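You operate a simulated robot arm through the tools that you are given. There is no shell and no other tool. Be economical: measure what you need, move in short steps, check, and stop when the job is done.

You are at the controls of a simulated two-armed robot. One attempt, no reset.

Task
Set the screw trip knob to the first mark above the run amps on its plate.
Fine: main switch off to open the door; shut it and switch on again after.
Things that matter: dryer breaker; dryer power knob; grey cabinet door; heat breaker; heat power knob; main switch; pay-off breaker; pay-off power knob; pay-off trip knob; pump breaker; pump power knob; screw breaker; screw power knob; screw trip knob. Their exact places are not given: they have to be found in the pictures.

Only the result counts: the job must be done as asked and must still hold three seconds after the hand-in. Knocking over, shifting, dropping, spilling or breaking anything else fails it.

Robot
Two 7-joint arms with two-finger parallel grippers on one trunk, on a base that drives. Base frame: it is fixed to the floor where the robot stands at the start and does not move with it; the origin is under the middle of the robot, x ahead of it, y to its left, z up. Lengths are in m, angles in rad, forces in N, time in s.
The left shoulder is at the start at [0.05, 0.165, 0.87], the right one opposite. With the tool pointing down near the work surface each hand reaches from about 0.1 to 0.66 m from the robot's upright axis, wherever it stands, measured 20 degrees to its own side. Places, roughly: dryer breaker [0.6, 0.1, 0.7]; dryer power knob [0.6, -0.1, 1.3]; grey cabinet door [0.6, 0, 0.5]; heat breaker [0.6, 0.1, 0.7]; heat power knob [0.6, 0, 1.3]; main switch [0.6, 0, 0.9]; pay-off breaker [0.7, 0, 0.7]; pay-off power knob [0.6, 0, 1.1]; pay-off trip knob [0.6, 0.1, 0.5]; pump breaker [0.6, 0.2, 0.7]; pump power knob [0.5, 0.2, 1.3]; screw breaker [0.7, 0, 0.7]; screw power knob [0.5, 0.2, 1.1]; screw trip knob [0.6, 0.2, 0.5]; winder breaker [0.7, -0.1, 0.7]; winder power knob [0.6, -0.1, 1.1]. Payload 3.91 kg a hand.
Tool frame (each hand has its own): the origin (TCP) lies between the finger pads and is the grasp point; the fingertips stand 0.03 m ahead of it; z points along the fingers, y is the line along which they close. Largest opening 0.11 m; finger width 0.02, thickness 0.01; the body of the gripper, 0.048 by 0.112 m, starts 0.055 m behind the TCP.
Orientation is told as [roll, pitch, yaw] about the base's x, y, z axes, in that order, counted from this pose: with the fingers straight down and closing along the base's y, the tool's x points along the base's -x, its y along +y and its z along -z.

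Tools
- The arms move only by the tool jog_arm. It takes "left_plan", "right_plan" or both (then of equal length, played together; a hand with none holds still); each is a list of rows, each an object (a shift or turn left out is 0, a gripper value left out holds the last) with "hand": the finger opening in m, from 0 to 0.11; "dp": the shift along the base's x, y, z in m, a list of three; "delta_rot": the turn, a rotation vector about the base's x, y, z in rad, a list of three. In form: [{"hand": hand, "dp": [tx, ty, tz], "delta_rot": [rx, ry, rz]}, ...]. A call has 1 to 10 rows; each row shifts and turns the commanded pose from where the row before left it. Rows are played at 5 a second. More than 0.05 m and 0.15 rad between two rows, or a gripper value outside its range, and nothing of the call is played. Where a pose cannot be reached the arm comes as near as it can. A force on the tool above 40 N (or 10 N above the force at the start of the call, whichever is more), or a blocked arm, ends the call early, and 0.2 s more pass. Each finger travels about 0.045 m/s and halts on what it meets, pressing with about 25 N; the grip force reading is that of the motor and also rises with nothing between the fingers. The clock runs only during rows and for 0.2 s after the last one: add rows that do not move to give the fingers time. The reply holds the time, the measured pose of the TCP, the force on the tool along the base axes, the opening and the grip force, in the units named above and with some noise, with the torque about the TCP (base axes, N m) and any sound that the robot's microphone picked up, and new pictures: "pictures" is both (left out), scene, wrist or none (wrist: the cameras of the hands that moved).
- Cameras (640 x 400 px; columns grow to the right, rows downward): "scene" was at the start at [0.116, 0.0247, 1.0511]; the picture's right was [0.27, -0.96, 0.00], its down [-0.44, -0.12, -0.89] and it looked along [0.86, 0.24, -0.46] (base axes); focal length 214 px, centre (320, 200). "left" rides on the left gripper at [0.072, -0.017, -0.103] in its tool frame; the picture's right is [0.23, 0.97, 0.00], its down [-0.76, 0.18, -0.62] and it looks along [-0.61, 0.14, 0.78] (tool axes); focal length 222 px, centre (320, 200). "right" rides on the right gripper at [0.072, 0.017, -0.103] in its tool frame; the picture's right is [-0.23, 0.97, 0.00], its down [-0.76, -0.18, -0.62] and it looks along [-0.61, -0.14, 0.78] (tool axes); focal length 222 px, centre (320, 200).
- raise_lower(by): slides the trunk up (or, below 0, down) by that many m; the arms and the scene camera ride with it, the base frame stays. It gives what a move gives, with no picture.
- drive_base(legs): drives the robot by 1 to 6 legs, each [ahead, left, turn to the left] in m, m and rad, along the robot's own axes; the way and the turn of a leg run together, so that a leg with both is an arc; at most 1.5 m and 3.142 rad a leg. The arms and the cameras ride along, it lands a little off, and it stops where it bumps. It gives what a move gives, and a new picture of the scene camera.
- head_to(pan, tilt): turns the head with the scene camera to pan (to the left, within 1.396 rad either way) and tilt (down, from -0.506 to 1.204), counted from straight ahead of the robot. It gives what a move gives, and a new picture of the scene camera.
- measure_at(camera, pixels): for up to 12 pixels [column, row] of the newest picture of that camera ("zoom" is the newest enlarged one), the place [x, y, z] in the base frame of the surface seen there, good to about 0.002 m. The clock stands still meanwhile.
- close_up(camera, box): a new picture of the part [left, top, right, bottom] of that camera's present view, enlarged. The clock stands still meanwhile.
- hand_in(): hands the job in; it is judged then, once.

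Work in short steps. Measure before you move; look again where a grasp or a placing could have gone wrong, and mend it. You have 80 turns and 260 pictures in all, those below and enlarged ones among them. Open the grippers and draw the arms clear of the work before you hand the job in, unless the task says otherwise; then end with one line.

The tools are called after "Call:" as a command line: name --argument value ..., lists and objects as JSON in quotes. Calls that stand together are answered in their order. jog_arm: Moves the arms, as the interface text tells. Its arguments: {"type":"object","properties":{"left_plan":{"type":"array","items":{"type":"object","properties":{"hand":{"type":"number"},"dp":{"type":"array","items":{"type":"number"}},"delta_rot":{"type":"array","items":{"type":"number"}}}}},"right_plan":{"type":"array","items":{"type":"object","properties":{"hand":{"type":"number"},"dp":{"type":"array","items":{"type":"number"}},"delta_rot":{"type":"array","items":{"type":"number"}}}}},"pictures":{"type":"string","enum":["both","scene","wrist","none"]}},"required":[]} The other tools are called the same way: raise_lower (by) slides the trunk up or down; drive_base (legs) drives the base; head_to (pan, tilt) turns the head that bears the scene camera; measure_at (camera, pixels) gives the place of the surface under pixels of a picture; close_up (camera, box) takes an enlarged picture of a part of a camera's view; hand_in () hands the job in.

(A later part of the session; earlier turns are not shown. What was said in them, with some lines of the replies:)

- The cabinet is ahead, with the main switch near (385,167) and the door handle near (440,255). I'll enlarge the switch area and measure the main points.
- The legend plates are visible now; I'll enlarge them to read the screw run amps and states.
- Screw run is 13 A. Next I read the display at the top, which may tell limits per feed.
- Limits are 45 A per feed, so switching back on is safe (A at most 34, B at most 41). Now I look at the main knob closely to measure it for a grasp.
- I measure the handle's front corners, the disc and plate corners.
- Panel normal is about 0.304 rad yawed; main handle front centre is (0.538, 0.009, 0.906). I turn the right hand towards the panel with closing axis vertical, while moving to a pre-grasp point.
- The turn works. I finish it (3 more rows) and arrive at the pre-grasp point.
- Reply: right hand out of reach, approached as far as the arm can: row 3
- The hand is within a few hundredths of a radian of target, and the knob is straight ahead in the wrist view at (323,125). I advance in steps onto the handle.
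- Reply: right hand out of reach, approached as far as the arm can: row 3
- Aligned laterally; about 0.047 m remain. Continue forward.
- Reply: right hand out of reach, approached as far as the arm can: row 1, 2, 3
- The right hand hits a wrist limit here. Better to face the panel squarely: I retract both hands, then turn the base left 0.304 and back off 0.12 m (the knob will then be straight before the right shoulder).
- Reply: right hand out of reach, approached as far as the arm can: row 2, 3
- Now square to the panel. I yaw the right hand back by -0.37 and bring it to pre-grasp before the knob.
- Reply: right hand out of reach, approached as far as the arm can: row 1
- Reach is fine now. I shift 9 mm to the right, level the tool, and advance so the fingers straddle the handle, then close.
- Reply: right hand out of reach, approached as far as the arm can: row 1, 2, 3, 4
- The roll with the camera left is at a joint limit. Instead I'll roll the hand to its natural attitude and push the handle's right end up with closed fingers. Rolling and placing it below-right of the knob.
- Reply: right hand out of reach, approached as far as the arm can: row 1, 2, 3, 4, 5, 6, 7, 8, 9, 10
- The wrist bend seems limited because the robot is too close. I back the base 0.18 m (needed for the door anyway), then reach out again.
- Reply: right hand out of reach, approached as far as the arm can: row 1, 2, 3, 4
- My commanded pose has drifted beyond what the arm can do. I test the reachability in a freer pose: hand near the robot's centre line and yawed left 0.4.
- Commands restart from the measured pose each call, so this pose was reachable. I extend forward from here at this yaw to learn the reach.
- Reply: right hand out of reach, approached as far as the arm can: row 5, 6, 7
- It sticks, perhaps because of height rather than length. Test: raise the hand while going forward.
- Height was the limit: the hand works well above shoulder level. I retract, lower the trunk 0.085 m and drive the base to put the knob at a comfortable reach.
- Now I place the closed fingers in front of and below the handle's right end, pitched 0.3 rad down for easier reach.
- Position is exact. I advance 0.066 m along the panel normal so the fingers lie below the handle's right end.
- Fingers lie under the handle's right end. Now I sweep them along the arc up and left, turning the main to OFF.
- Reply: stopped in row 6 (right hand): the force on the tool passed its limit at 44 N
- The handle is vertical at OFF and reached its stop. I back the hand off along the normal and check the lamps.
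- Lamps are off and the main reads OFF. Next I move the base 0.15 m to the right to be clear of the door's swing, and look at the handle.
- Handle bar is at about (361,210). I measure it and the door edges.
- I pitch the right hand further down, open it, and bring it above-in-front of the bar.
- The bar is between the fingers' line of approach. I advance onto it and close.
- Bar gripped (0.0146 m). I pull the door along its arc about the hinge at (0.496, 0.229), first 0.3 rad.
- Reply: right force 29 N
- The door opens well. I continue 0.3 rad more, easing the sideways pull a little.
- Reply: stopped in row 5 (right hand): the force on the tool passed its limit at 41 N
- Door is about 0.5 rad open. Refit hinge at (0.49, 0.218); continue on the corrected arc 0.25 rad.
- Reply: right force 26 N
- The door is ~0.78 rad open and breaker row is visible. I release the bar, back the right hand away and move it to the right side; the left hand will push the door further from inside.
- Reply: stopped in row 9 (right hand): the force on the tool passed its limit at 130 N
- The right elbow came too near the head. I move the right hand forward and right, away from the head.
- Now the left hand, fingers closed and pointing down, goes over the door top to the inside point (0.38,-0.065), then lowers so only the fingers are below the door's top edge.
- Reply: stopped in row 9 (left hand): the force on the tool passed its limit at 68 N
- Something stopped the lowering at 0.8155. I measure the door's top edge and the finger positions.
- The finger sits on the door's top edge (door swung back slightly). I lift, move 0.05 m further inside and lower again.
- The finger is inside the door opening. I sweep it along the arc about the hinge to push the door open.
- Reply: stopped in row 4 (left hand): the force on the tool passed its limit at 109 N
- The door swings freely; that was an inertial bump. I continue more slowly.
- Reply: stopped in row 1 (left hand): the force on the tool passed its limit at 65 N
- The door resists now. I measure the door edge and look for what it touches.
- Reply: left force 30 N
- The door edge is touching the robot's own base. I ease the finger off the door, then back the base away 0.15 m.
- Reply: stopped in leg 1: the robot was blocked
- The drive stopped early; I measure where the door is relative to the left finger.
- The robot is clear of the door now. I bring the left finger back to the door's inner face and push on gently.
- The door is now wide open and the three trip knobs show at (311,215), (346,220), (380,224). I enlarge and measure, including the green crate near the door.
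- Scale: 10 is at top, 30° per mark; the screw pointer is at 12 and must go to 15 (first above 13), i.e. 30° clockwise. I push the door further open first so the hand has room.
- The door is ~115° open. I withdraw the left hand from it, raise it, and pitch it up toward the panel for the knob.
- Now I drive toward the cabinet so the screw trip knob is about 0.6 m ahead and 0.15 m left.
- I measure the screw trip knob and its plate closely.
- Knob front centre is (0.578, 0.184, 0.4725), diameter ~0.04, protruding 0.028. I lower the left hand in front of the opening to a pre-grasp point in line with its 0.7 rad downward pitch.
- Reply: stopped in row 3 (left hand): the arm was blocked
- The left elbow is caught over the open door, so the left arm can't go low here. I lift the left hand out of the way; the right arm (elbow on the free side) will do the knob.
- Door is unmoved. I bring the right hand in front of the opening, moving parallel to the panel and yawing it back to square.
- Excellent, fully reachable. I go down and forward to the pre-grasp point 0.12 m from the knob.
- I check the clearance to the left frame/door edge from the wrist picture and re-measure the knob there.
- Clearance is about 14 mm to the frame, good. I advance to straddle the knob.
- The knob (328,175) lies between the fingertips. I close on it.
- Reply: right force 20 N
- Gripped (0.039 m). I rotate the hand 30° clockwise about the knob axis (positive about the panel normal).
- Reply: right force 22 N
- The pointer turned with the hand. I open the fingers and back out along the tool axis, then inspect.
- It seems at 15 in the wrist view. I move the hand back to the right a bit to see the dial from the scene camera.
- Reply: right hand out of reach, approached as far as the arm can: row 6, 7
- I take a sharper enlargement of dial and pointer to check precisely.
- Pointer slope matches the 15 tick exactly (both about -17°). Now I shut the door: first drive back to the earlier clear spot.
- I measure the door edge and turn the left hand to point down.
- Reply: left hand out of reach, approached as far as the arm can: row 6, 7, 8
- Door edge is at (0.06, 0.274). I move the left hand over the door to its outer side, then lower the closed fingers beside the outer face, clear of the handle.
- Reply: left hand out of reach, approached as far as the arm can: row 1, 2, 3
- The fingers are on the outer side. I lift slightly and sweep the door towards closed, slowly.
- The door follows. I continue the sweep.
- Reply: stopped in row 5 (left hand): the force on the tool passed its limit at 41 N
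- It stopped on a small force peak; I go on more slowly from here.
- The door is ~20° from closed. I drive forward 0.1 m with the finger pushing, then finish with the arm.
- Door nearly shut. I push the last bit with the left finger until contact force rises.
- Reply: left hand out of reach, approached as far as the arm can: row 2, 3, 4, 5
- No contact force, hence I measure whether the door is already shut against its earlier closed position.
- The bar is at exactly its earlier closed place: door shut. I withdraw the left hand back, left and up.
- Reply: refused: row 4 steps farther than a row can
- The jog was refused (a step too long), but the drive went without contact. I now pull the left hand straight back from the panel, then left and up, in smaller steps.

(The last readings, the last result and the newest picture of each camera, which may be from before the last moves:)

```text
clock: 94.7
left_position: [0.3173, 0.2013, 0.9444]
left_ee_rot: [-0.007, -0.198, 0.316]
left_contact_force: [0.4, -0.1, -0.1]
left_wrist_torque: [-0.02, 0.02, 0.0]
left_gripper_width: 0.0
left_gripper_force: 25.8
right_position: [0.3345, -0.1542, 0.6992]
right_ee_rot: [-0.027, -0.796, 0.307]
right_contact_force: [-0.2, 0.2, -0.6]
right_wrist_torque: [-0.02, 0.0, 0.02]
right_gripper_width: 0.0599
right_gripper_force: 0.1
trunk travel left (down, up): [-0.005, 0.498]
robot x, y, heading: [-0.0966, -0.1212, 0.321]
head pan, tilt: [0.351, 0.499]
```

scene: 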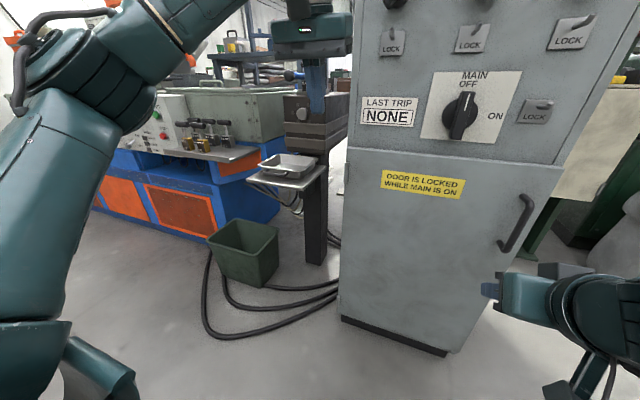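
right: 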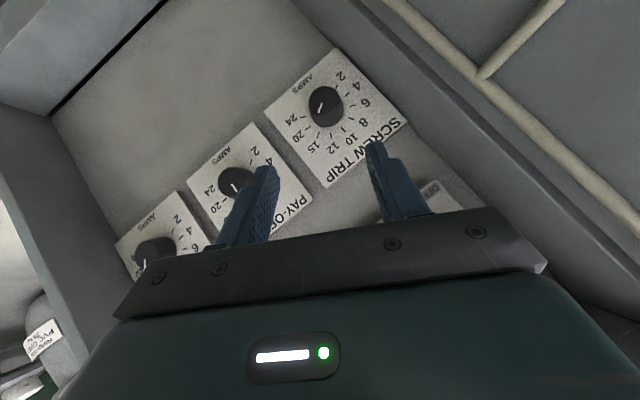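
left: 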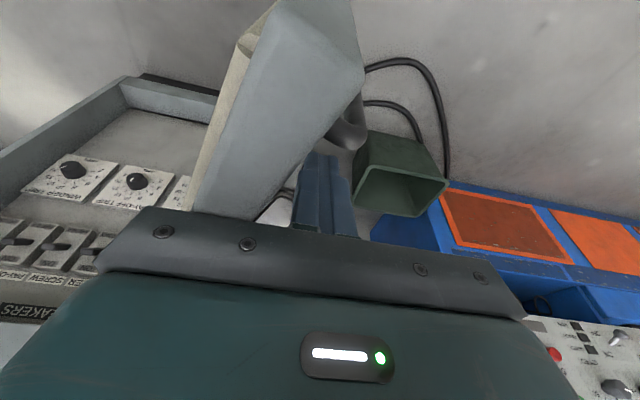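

Main still OFF, door shut. I bring the right hand, fingers closed and pitched 0.3 down, to a point before the handle's upper left side.

Call:
jog_arm --right_plan '[{"hand": 0.0, "dp": [0.0146, 0.0216, 0.03], "delta_rot": [0.0344, -0.1097, 0]}, {"dp": [0.0146, 0.0216, 0.03], "delta_rot": [0.0344, -0.1097, 0]}, {"dp": [0.0146, 0.0216, 0.03], "delta_rot": [0.0344, -0.1097, 0]}, {"dp": [0.0146, 0.0216, 0.03], "delta_rot": [0.0344, -0.1097, 0]}, {"dp": [0.0146, 0.0216, 0.03]}, {"dp": [0.0146, 0.0216, 0.03]}, {"dp": [0.0146, 0.0216, 0.03]}, {"dp": [0.0146, 0.0216, 0.03]}, {}]' --pictures "both"

```text
clock: 96.7
left_position: [0.3163, 0.2014, 0.9465]
left_ee_rot: [-0.007, -0.199, 0.319]
left_contact_force: [0.2, -0.3, -0.5]
left_wrist_torque: [0.02, 0.01, 0.01]
left_gripper_width: 0.0
left_gripper_force: 24.9
right_position: [0.452, 0.0203, 0.939]
right_ee_rot: [-0.035, -1.255, 0.312]
right_contact_force: [-0.2, -0.6, 0.4]
right_wrist_torque: [-0.02, 0.0, -0.02]
right_gripper_width: 0.0
right_gripper_force: 25.0
trunk travel left (down, up): [-0.005, 0.498]
robot x, y, heading: [-0.0957, -0.1223, 0.323]
head pan, tilt: [0.351, 0.499]
```

scene: 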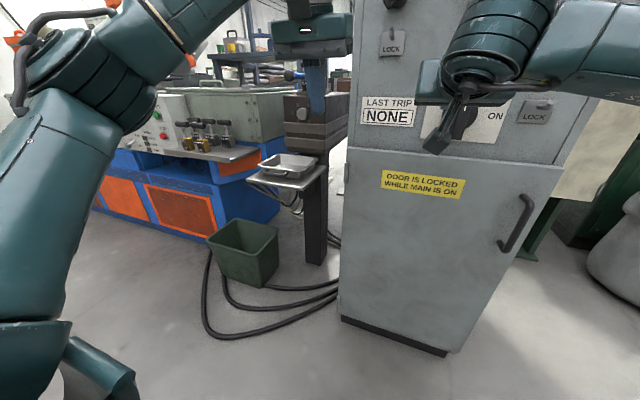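
right: 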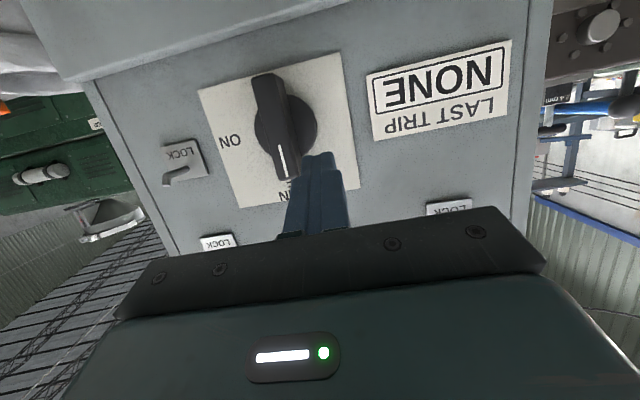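

The fingers are at the handle's left side (in the world). I advance 0.076 m and sweep clockwise to ON.

Call:
jog_arm --right_plan '[{"dp": [0.024, 0.0076, 0]}, {"dp": [0.024, 0.0076, 0]}, {"dp": [0.0245, 0.0076, 0]}, {"dp": [0.0057, -0.0181, 0.001]}, {"dp": [0.0043, -0.0137, 0.0043]}, {"dp": [0.0045, -0.0142, -0.0015]}, {"dp": [0.004, -0.0126, -0.0072]}, {"dp": [0.0028, -0.0091, -0.0116]}, {"dp": [0.0007, -0.0021, -0.0049]}, {}]' --pictures "both"

```text
clock: 98.9
left_position: [0.3162, 0.2023, 0.9462]
left_ee_rot: [-0.007, -0.2, 0.318]
left_contact_force: [0.8, -0.3, 0.3]
left_wrist_torque: [0.01, -0.05, -0.01]
left_gripper_width: 0.0001
left_gripper_force: 25.3
right_position: [0.5448, -0.025, 0.9345]
right_ee_rot: [-0.008, -1.288, 0.302]
right_contact_force: [-1.5, 0.2, 8.4]
right_wrist_torque: [0.08, -0.2, 0.13]
right_gripper_width: 0.0
right_gripper_force: 25.0
trunk travel left (down, up): [-0.005, 0.498]
robot x, y, heading: [-0.0963, -0.1197, 0.324]
head pan, tilt: [0.351, 0.499]
stopped in row 10 (right hand): the force on the tool passed its limit at 40 N (the readings are from after the stop); the commanded pose is now the measured one
```

scene: 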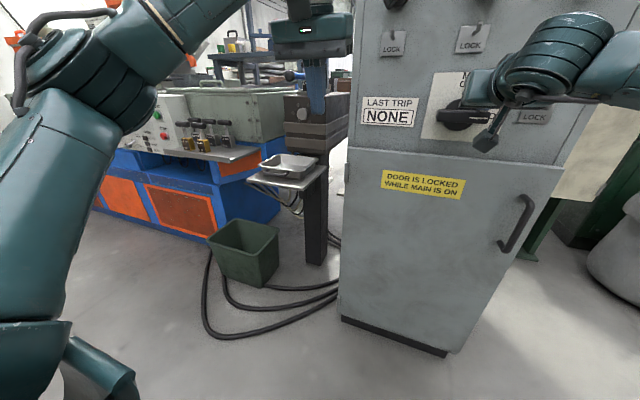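
right: 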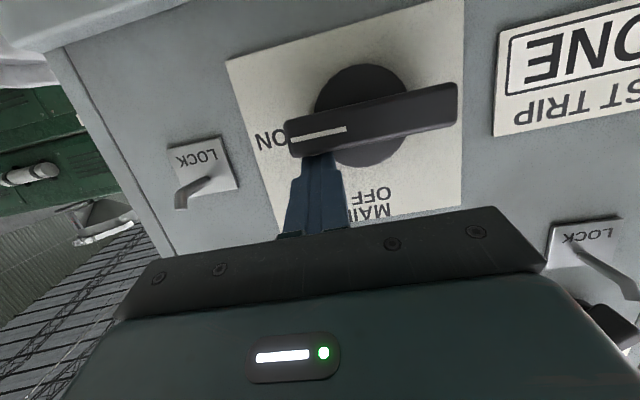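

The main is at ON. I back the hand off along the normal, then look at lamps and display.

Call:
jog_arm --right_plan '[{"dp": [0, 0, 0.008]}, {"dp": [-0.035, -0.011, 0.004]}, {"dp": [-0.035, -0.02, 0]}, {"dp": [-0.035, -0.03, 0]}, {"dp": [-0.015, -0.04, 0]}, {"dp": [0, -0.04, -0.02]}]' --pictures "none"

Call:
head_to --pan 0.1 --tilt -0.2

Call:
close_up --camera "scene" --box '[220, 20, 480, 180]'

```text
clock: 100.3
left_position: [0.3181, 0.2019, 0.9458]
left_ee_rot: [-0.007, -0.199, 0.318]
left_contact_force: [-0.8, -0.6, -0.2]
left_wrist_torque: [0.0, -0.04, -0.01]
left_gripper_width: 0.0002
left_gripper_force: 25.3
right_position: [0.4268, -0.1666, 0.9235]
right_ee_rot: [-0.017, -1.279, 0.305]
right_contact_force: [0.4, 0.3, 0.0]
right_wrist_torque: [0.02, 0.0, -0.04]
right_gripper_width: 0.0
right_gripper_force: 25.3
trunk travel left (down, up): [-0.005, 0.498]
robot x, y, heading: [-0.095, -0.1212, 0.319]
head pan, tilt: [0.351, 0.499]
```

```text
clock: 101.4
left_position: [0.3172, 0.2017, 0.9464]
left_ee_rot: [-0.006, -0.199, 0.316]
left_contact_force: [0.5, 0.4, 0.0]
left_wrist_torque: [0.0, -0.01, -0.03]
left_gripper_width: 0.0
left_gripper_force: 25.5
right_position: [0.4277, -0.1661, 0.9248]
right_ee_rot: [-0.012, -1.278, 0.304]
right_contact_force: [0.6, 0.5, -0.2]
right_wrist_torque: [0.01, -0.02, 0.01]
right_gripper_width: 0.0
right_gripper_force: 25.4
trunk travel left (down, up): [-0.005, 0.498]
robot x, y, heading: [-0.0917, -0.1182, 0.32]
head pan, tilt: [0.099, -0.201]
```

scene: 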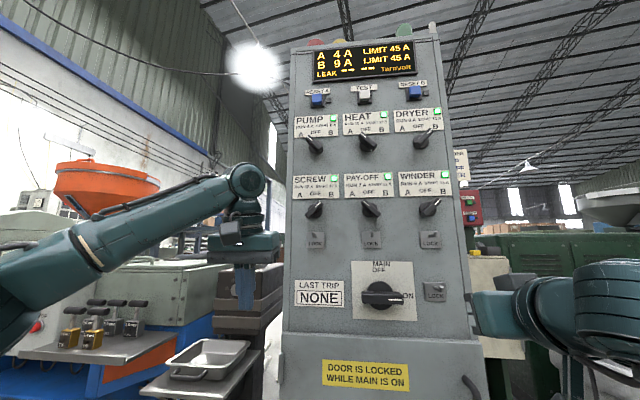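

```text
2.46 times, centred on (350, 100) of scene
```

zoom: 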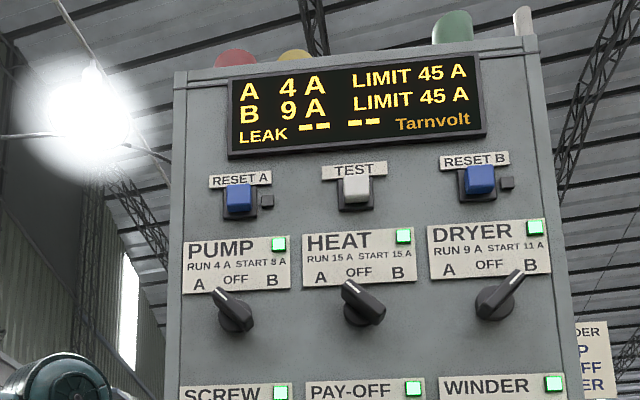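

All lamps lit, no trips, main ON; feed A reads 4 A (heat likely cycling). I open both grippers, back off a little, and look again.

Call:
drive_base --legs '[[-0.12, 0, 0]]'

Call:
jog_arm --left_plan '[{"hand": 0.1}, {}, {}, {}, {}, {}, {}, {}, {}, {}]' --right_plan '[{"hand": 0.1}, {}, {}, {}, {}, {}, {}, {}, {}, {}]' --pictures "scene"

Call:
close_up --camera "scene" --box '[270, 40, 450, 150]'

Call:
close_up --camera "scene" --box '[270, 160, 470, 310]'

```text
clock: 102.6
left_position: [0.2055, 0.1634, 0.9465]
left_ee_rot: [-0.006, -0.198, 0.316]
left_contact_force: [-0.6, 0.3, -0.2]
left_wrist_torque: [0.01, -0.03, 0.01]
left_gripper_width: 0.0
left_gripper_force: 24.8
right_position: [0.3163, -0.2029, 0.9237]
right_ee_rot: [-0.013, -1.278, 0.3]
right_contact_force: [-0.4, 0.7, 0.5]
right_wrist_torque: [0.0, -0.02, 0.01]
right_gripper_width: 0.0
right_gripper_force: 24.3
trunk travel left (down, up): [-0.005, 0.498]
robot x, y, heading: [-0.2069, -0.1588, 0.317]
head pan, tilt: [0.099, -0.201]
```

scene: 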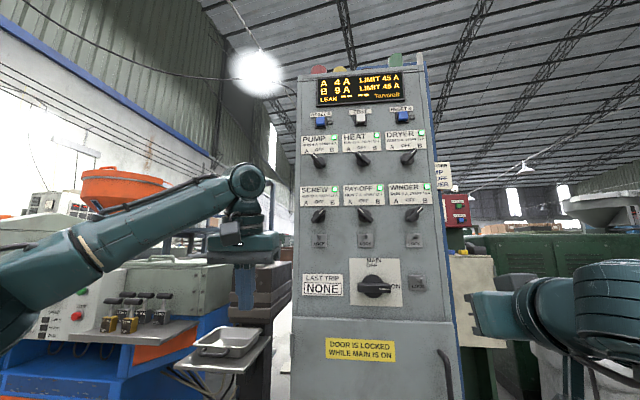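

```text
clock: 104.8
left_position: [0.2061, 0.1623, 0.9469]
left_ee_rot: [-0.007, -0.199, 0.316]
left_contact_force: [-0.4, 0.0, -0.4]
left_wrist_torque: [0.01, 0.0, -0.04]
left_gripper_width: 0.1
left_gripper_force: 0.0
right_position: [0.3177, -0.2041, 0.9231]
right_ee_rot: [-0.013, -1.279, 0.3]
right_contact_force: [-0.3, 0.4, 0.2]
right_wrist_torque: [0.01, 0.02, -0.02]
right_gripper_width: 0.0999
right_gripper_force: 0.1
trunk travel left (down, up): [-0.005, 0.498]
robot x, y, heading: [-0.205, -0.1571, 0.321]
head pan, tilt: [0.099, -0.201]
```

scene: 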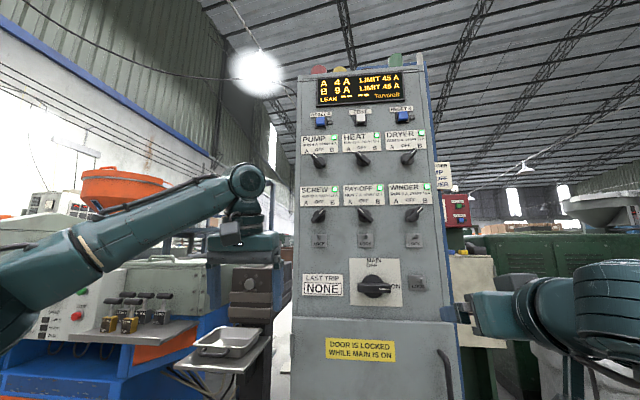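

```text
3.56 times, centred on (360, 95) of scene
```

zoom: 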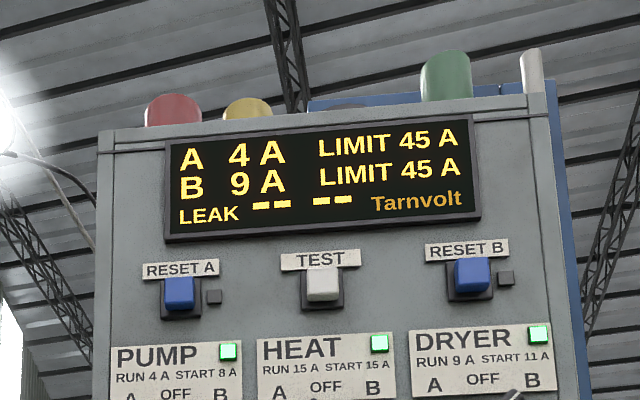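

```text
2.67 times, centred on (370, 235) of scene
```

zoom: 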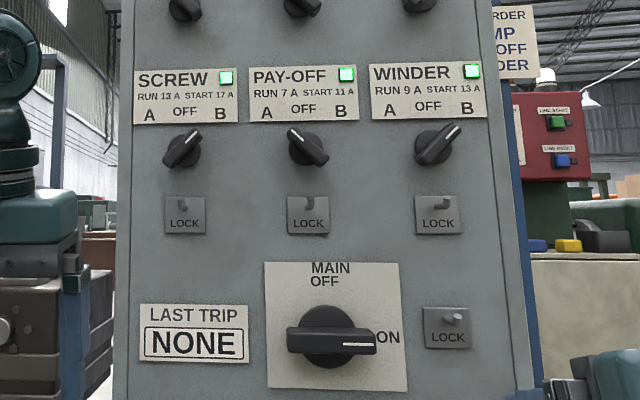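

Everything is as before except heat's 15 A on feed A; I wait a few seconds to see if it cycles.

Call:
jog_arm --left_plan '[{}, {}, {}, {}, {}, {}, {}, {}, {}, {}]' --pictures "none"

Call:
jog_arm --left_plan '[{}, {}, {}, {}, {}, {}, {}, {}, {}, {}]' --pictures "none"

Call:
jog_arm --left_plan '[{}, {}, {}, {}, {}, {}, {}, {}, {}, {}]' --pictures "none"

Call:
close_up --camera "scene" --box '[270, 40, 450, 150]'

```text
clock: 107.0
left_position: [0.2054, 0.163, 0.9465]
left_ee_rot: [-0.006, -0.2, 0.315]
left_contact_force: [0.7, -0.4, 0.1]
left_wrist_torque: [0.0, 0.02, 0.0]
left_gripper_width: 0.0997
left_gripper_force: 0.0
right_position: [0.3161, -0.2042, 0.9248]
right_ee_rot: [-0.012, -1.278, 0.3]
right_contact_force: [-0.3, 0.4, -0.6]
right_wrist_torque: [0.0, -0.03, 0.0]
right_gripper_width: 0.1
right_gripper_force: 0.0
trunk travel left (down, up): [-0.005, 0.498]
robot x, y, heading: [-0.2052, -0.1577, 0.32]
head pan, tilt: [0.099, -0.201]
```

```text
clock: 109.2
left_position: [0.2059, 0.1638, 0.9458]
left_ee_rot: [-0.007, -0.199, 0.316]
left_contact_force: [-0.5, 0.0, -0.3]
left_wrist_torque: [-0.02, 0.02, 0.0]
left_gripper_width: 0.1001
left_gripper_force: 0.0
right_position: [0.3158, -0.2036, 0.9246]
right_ee_rot: [-0.012, -1.277, 0.301]
right_contact_force: [1.0, -0.2, 0.0]
right_wrist_torque: [0.01, -0.01, 0.03]
right_gripper_width: 0.1002
right_gripper_force: 0.1
trunk travel left (down, up): [-0.005, 0.498]
robot x, y, heading: [-0.2057, -0.1582, 0.323]
head pan, tilt: [0.099, -0.201]
```

```text
clock: 111.4
left_position: [0.2062, 0.1637, 0.9457]
left_ee_rot: [-0.007, -0.199, 0.316]
left_contact_force: [0.0, -1.1, 0.7]
left_wrist_torque: [-0.02, 0.02, 0.02]
left_gripper_width: 0.1002
left_gripper_force: 0.1
right_position: [0.3165, -0.204, 0.9242]
right_ee_rot: [-0.012, -1.277, 0.3]
right_contact_force: [0.1, 0.1, -0.5]
right_wrist_torque: [0.0, -0.03, 0.01]
right_gripper_width: 0.0999
right_gripper_force: 0.0
trunk travel left (down, up): [-0.005, 0.498]
robot x, y, heading: [-0.2061, -0.1568, 0.321]
head pan, tilt: [0.099, -0.201]
```

```text
3.56 times, centred on (360, 95) of scene
```

zoom: 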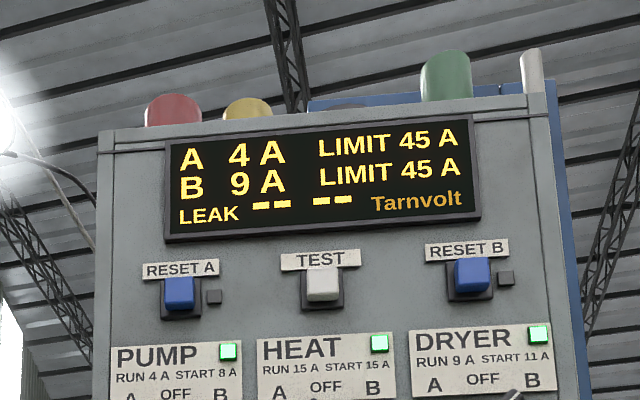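

Feed A still reads 4 A, but the heat lamp is lit, no breaker or power knob was touched, and there is no trip. The trip knob is at 15, the door is shut and the main is ON, so I hand in.

Call:
hand_in

```text
The job is handed in.
```

The screw trip knob is set to 15 A, the first mark above its 13 A run rating. The cabinet door is shut, the main switch is back ON, and both hands are clear. No power knob moved, I touched no breaker, and LAST TRIP still reads NONE. Since the restart, feed A has shown 4 A instead of the earlier 19 A. That gap matches the heat circuit's 15 A; its lamp is lit, but it drew nothing in the 10 seconds or so I watched.
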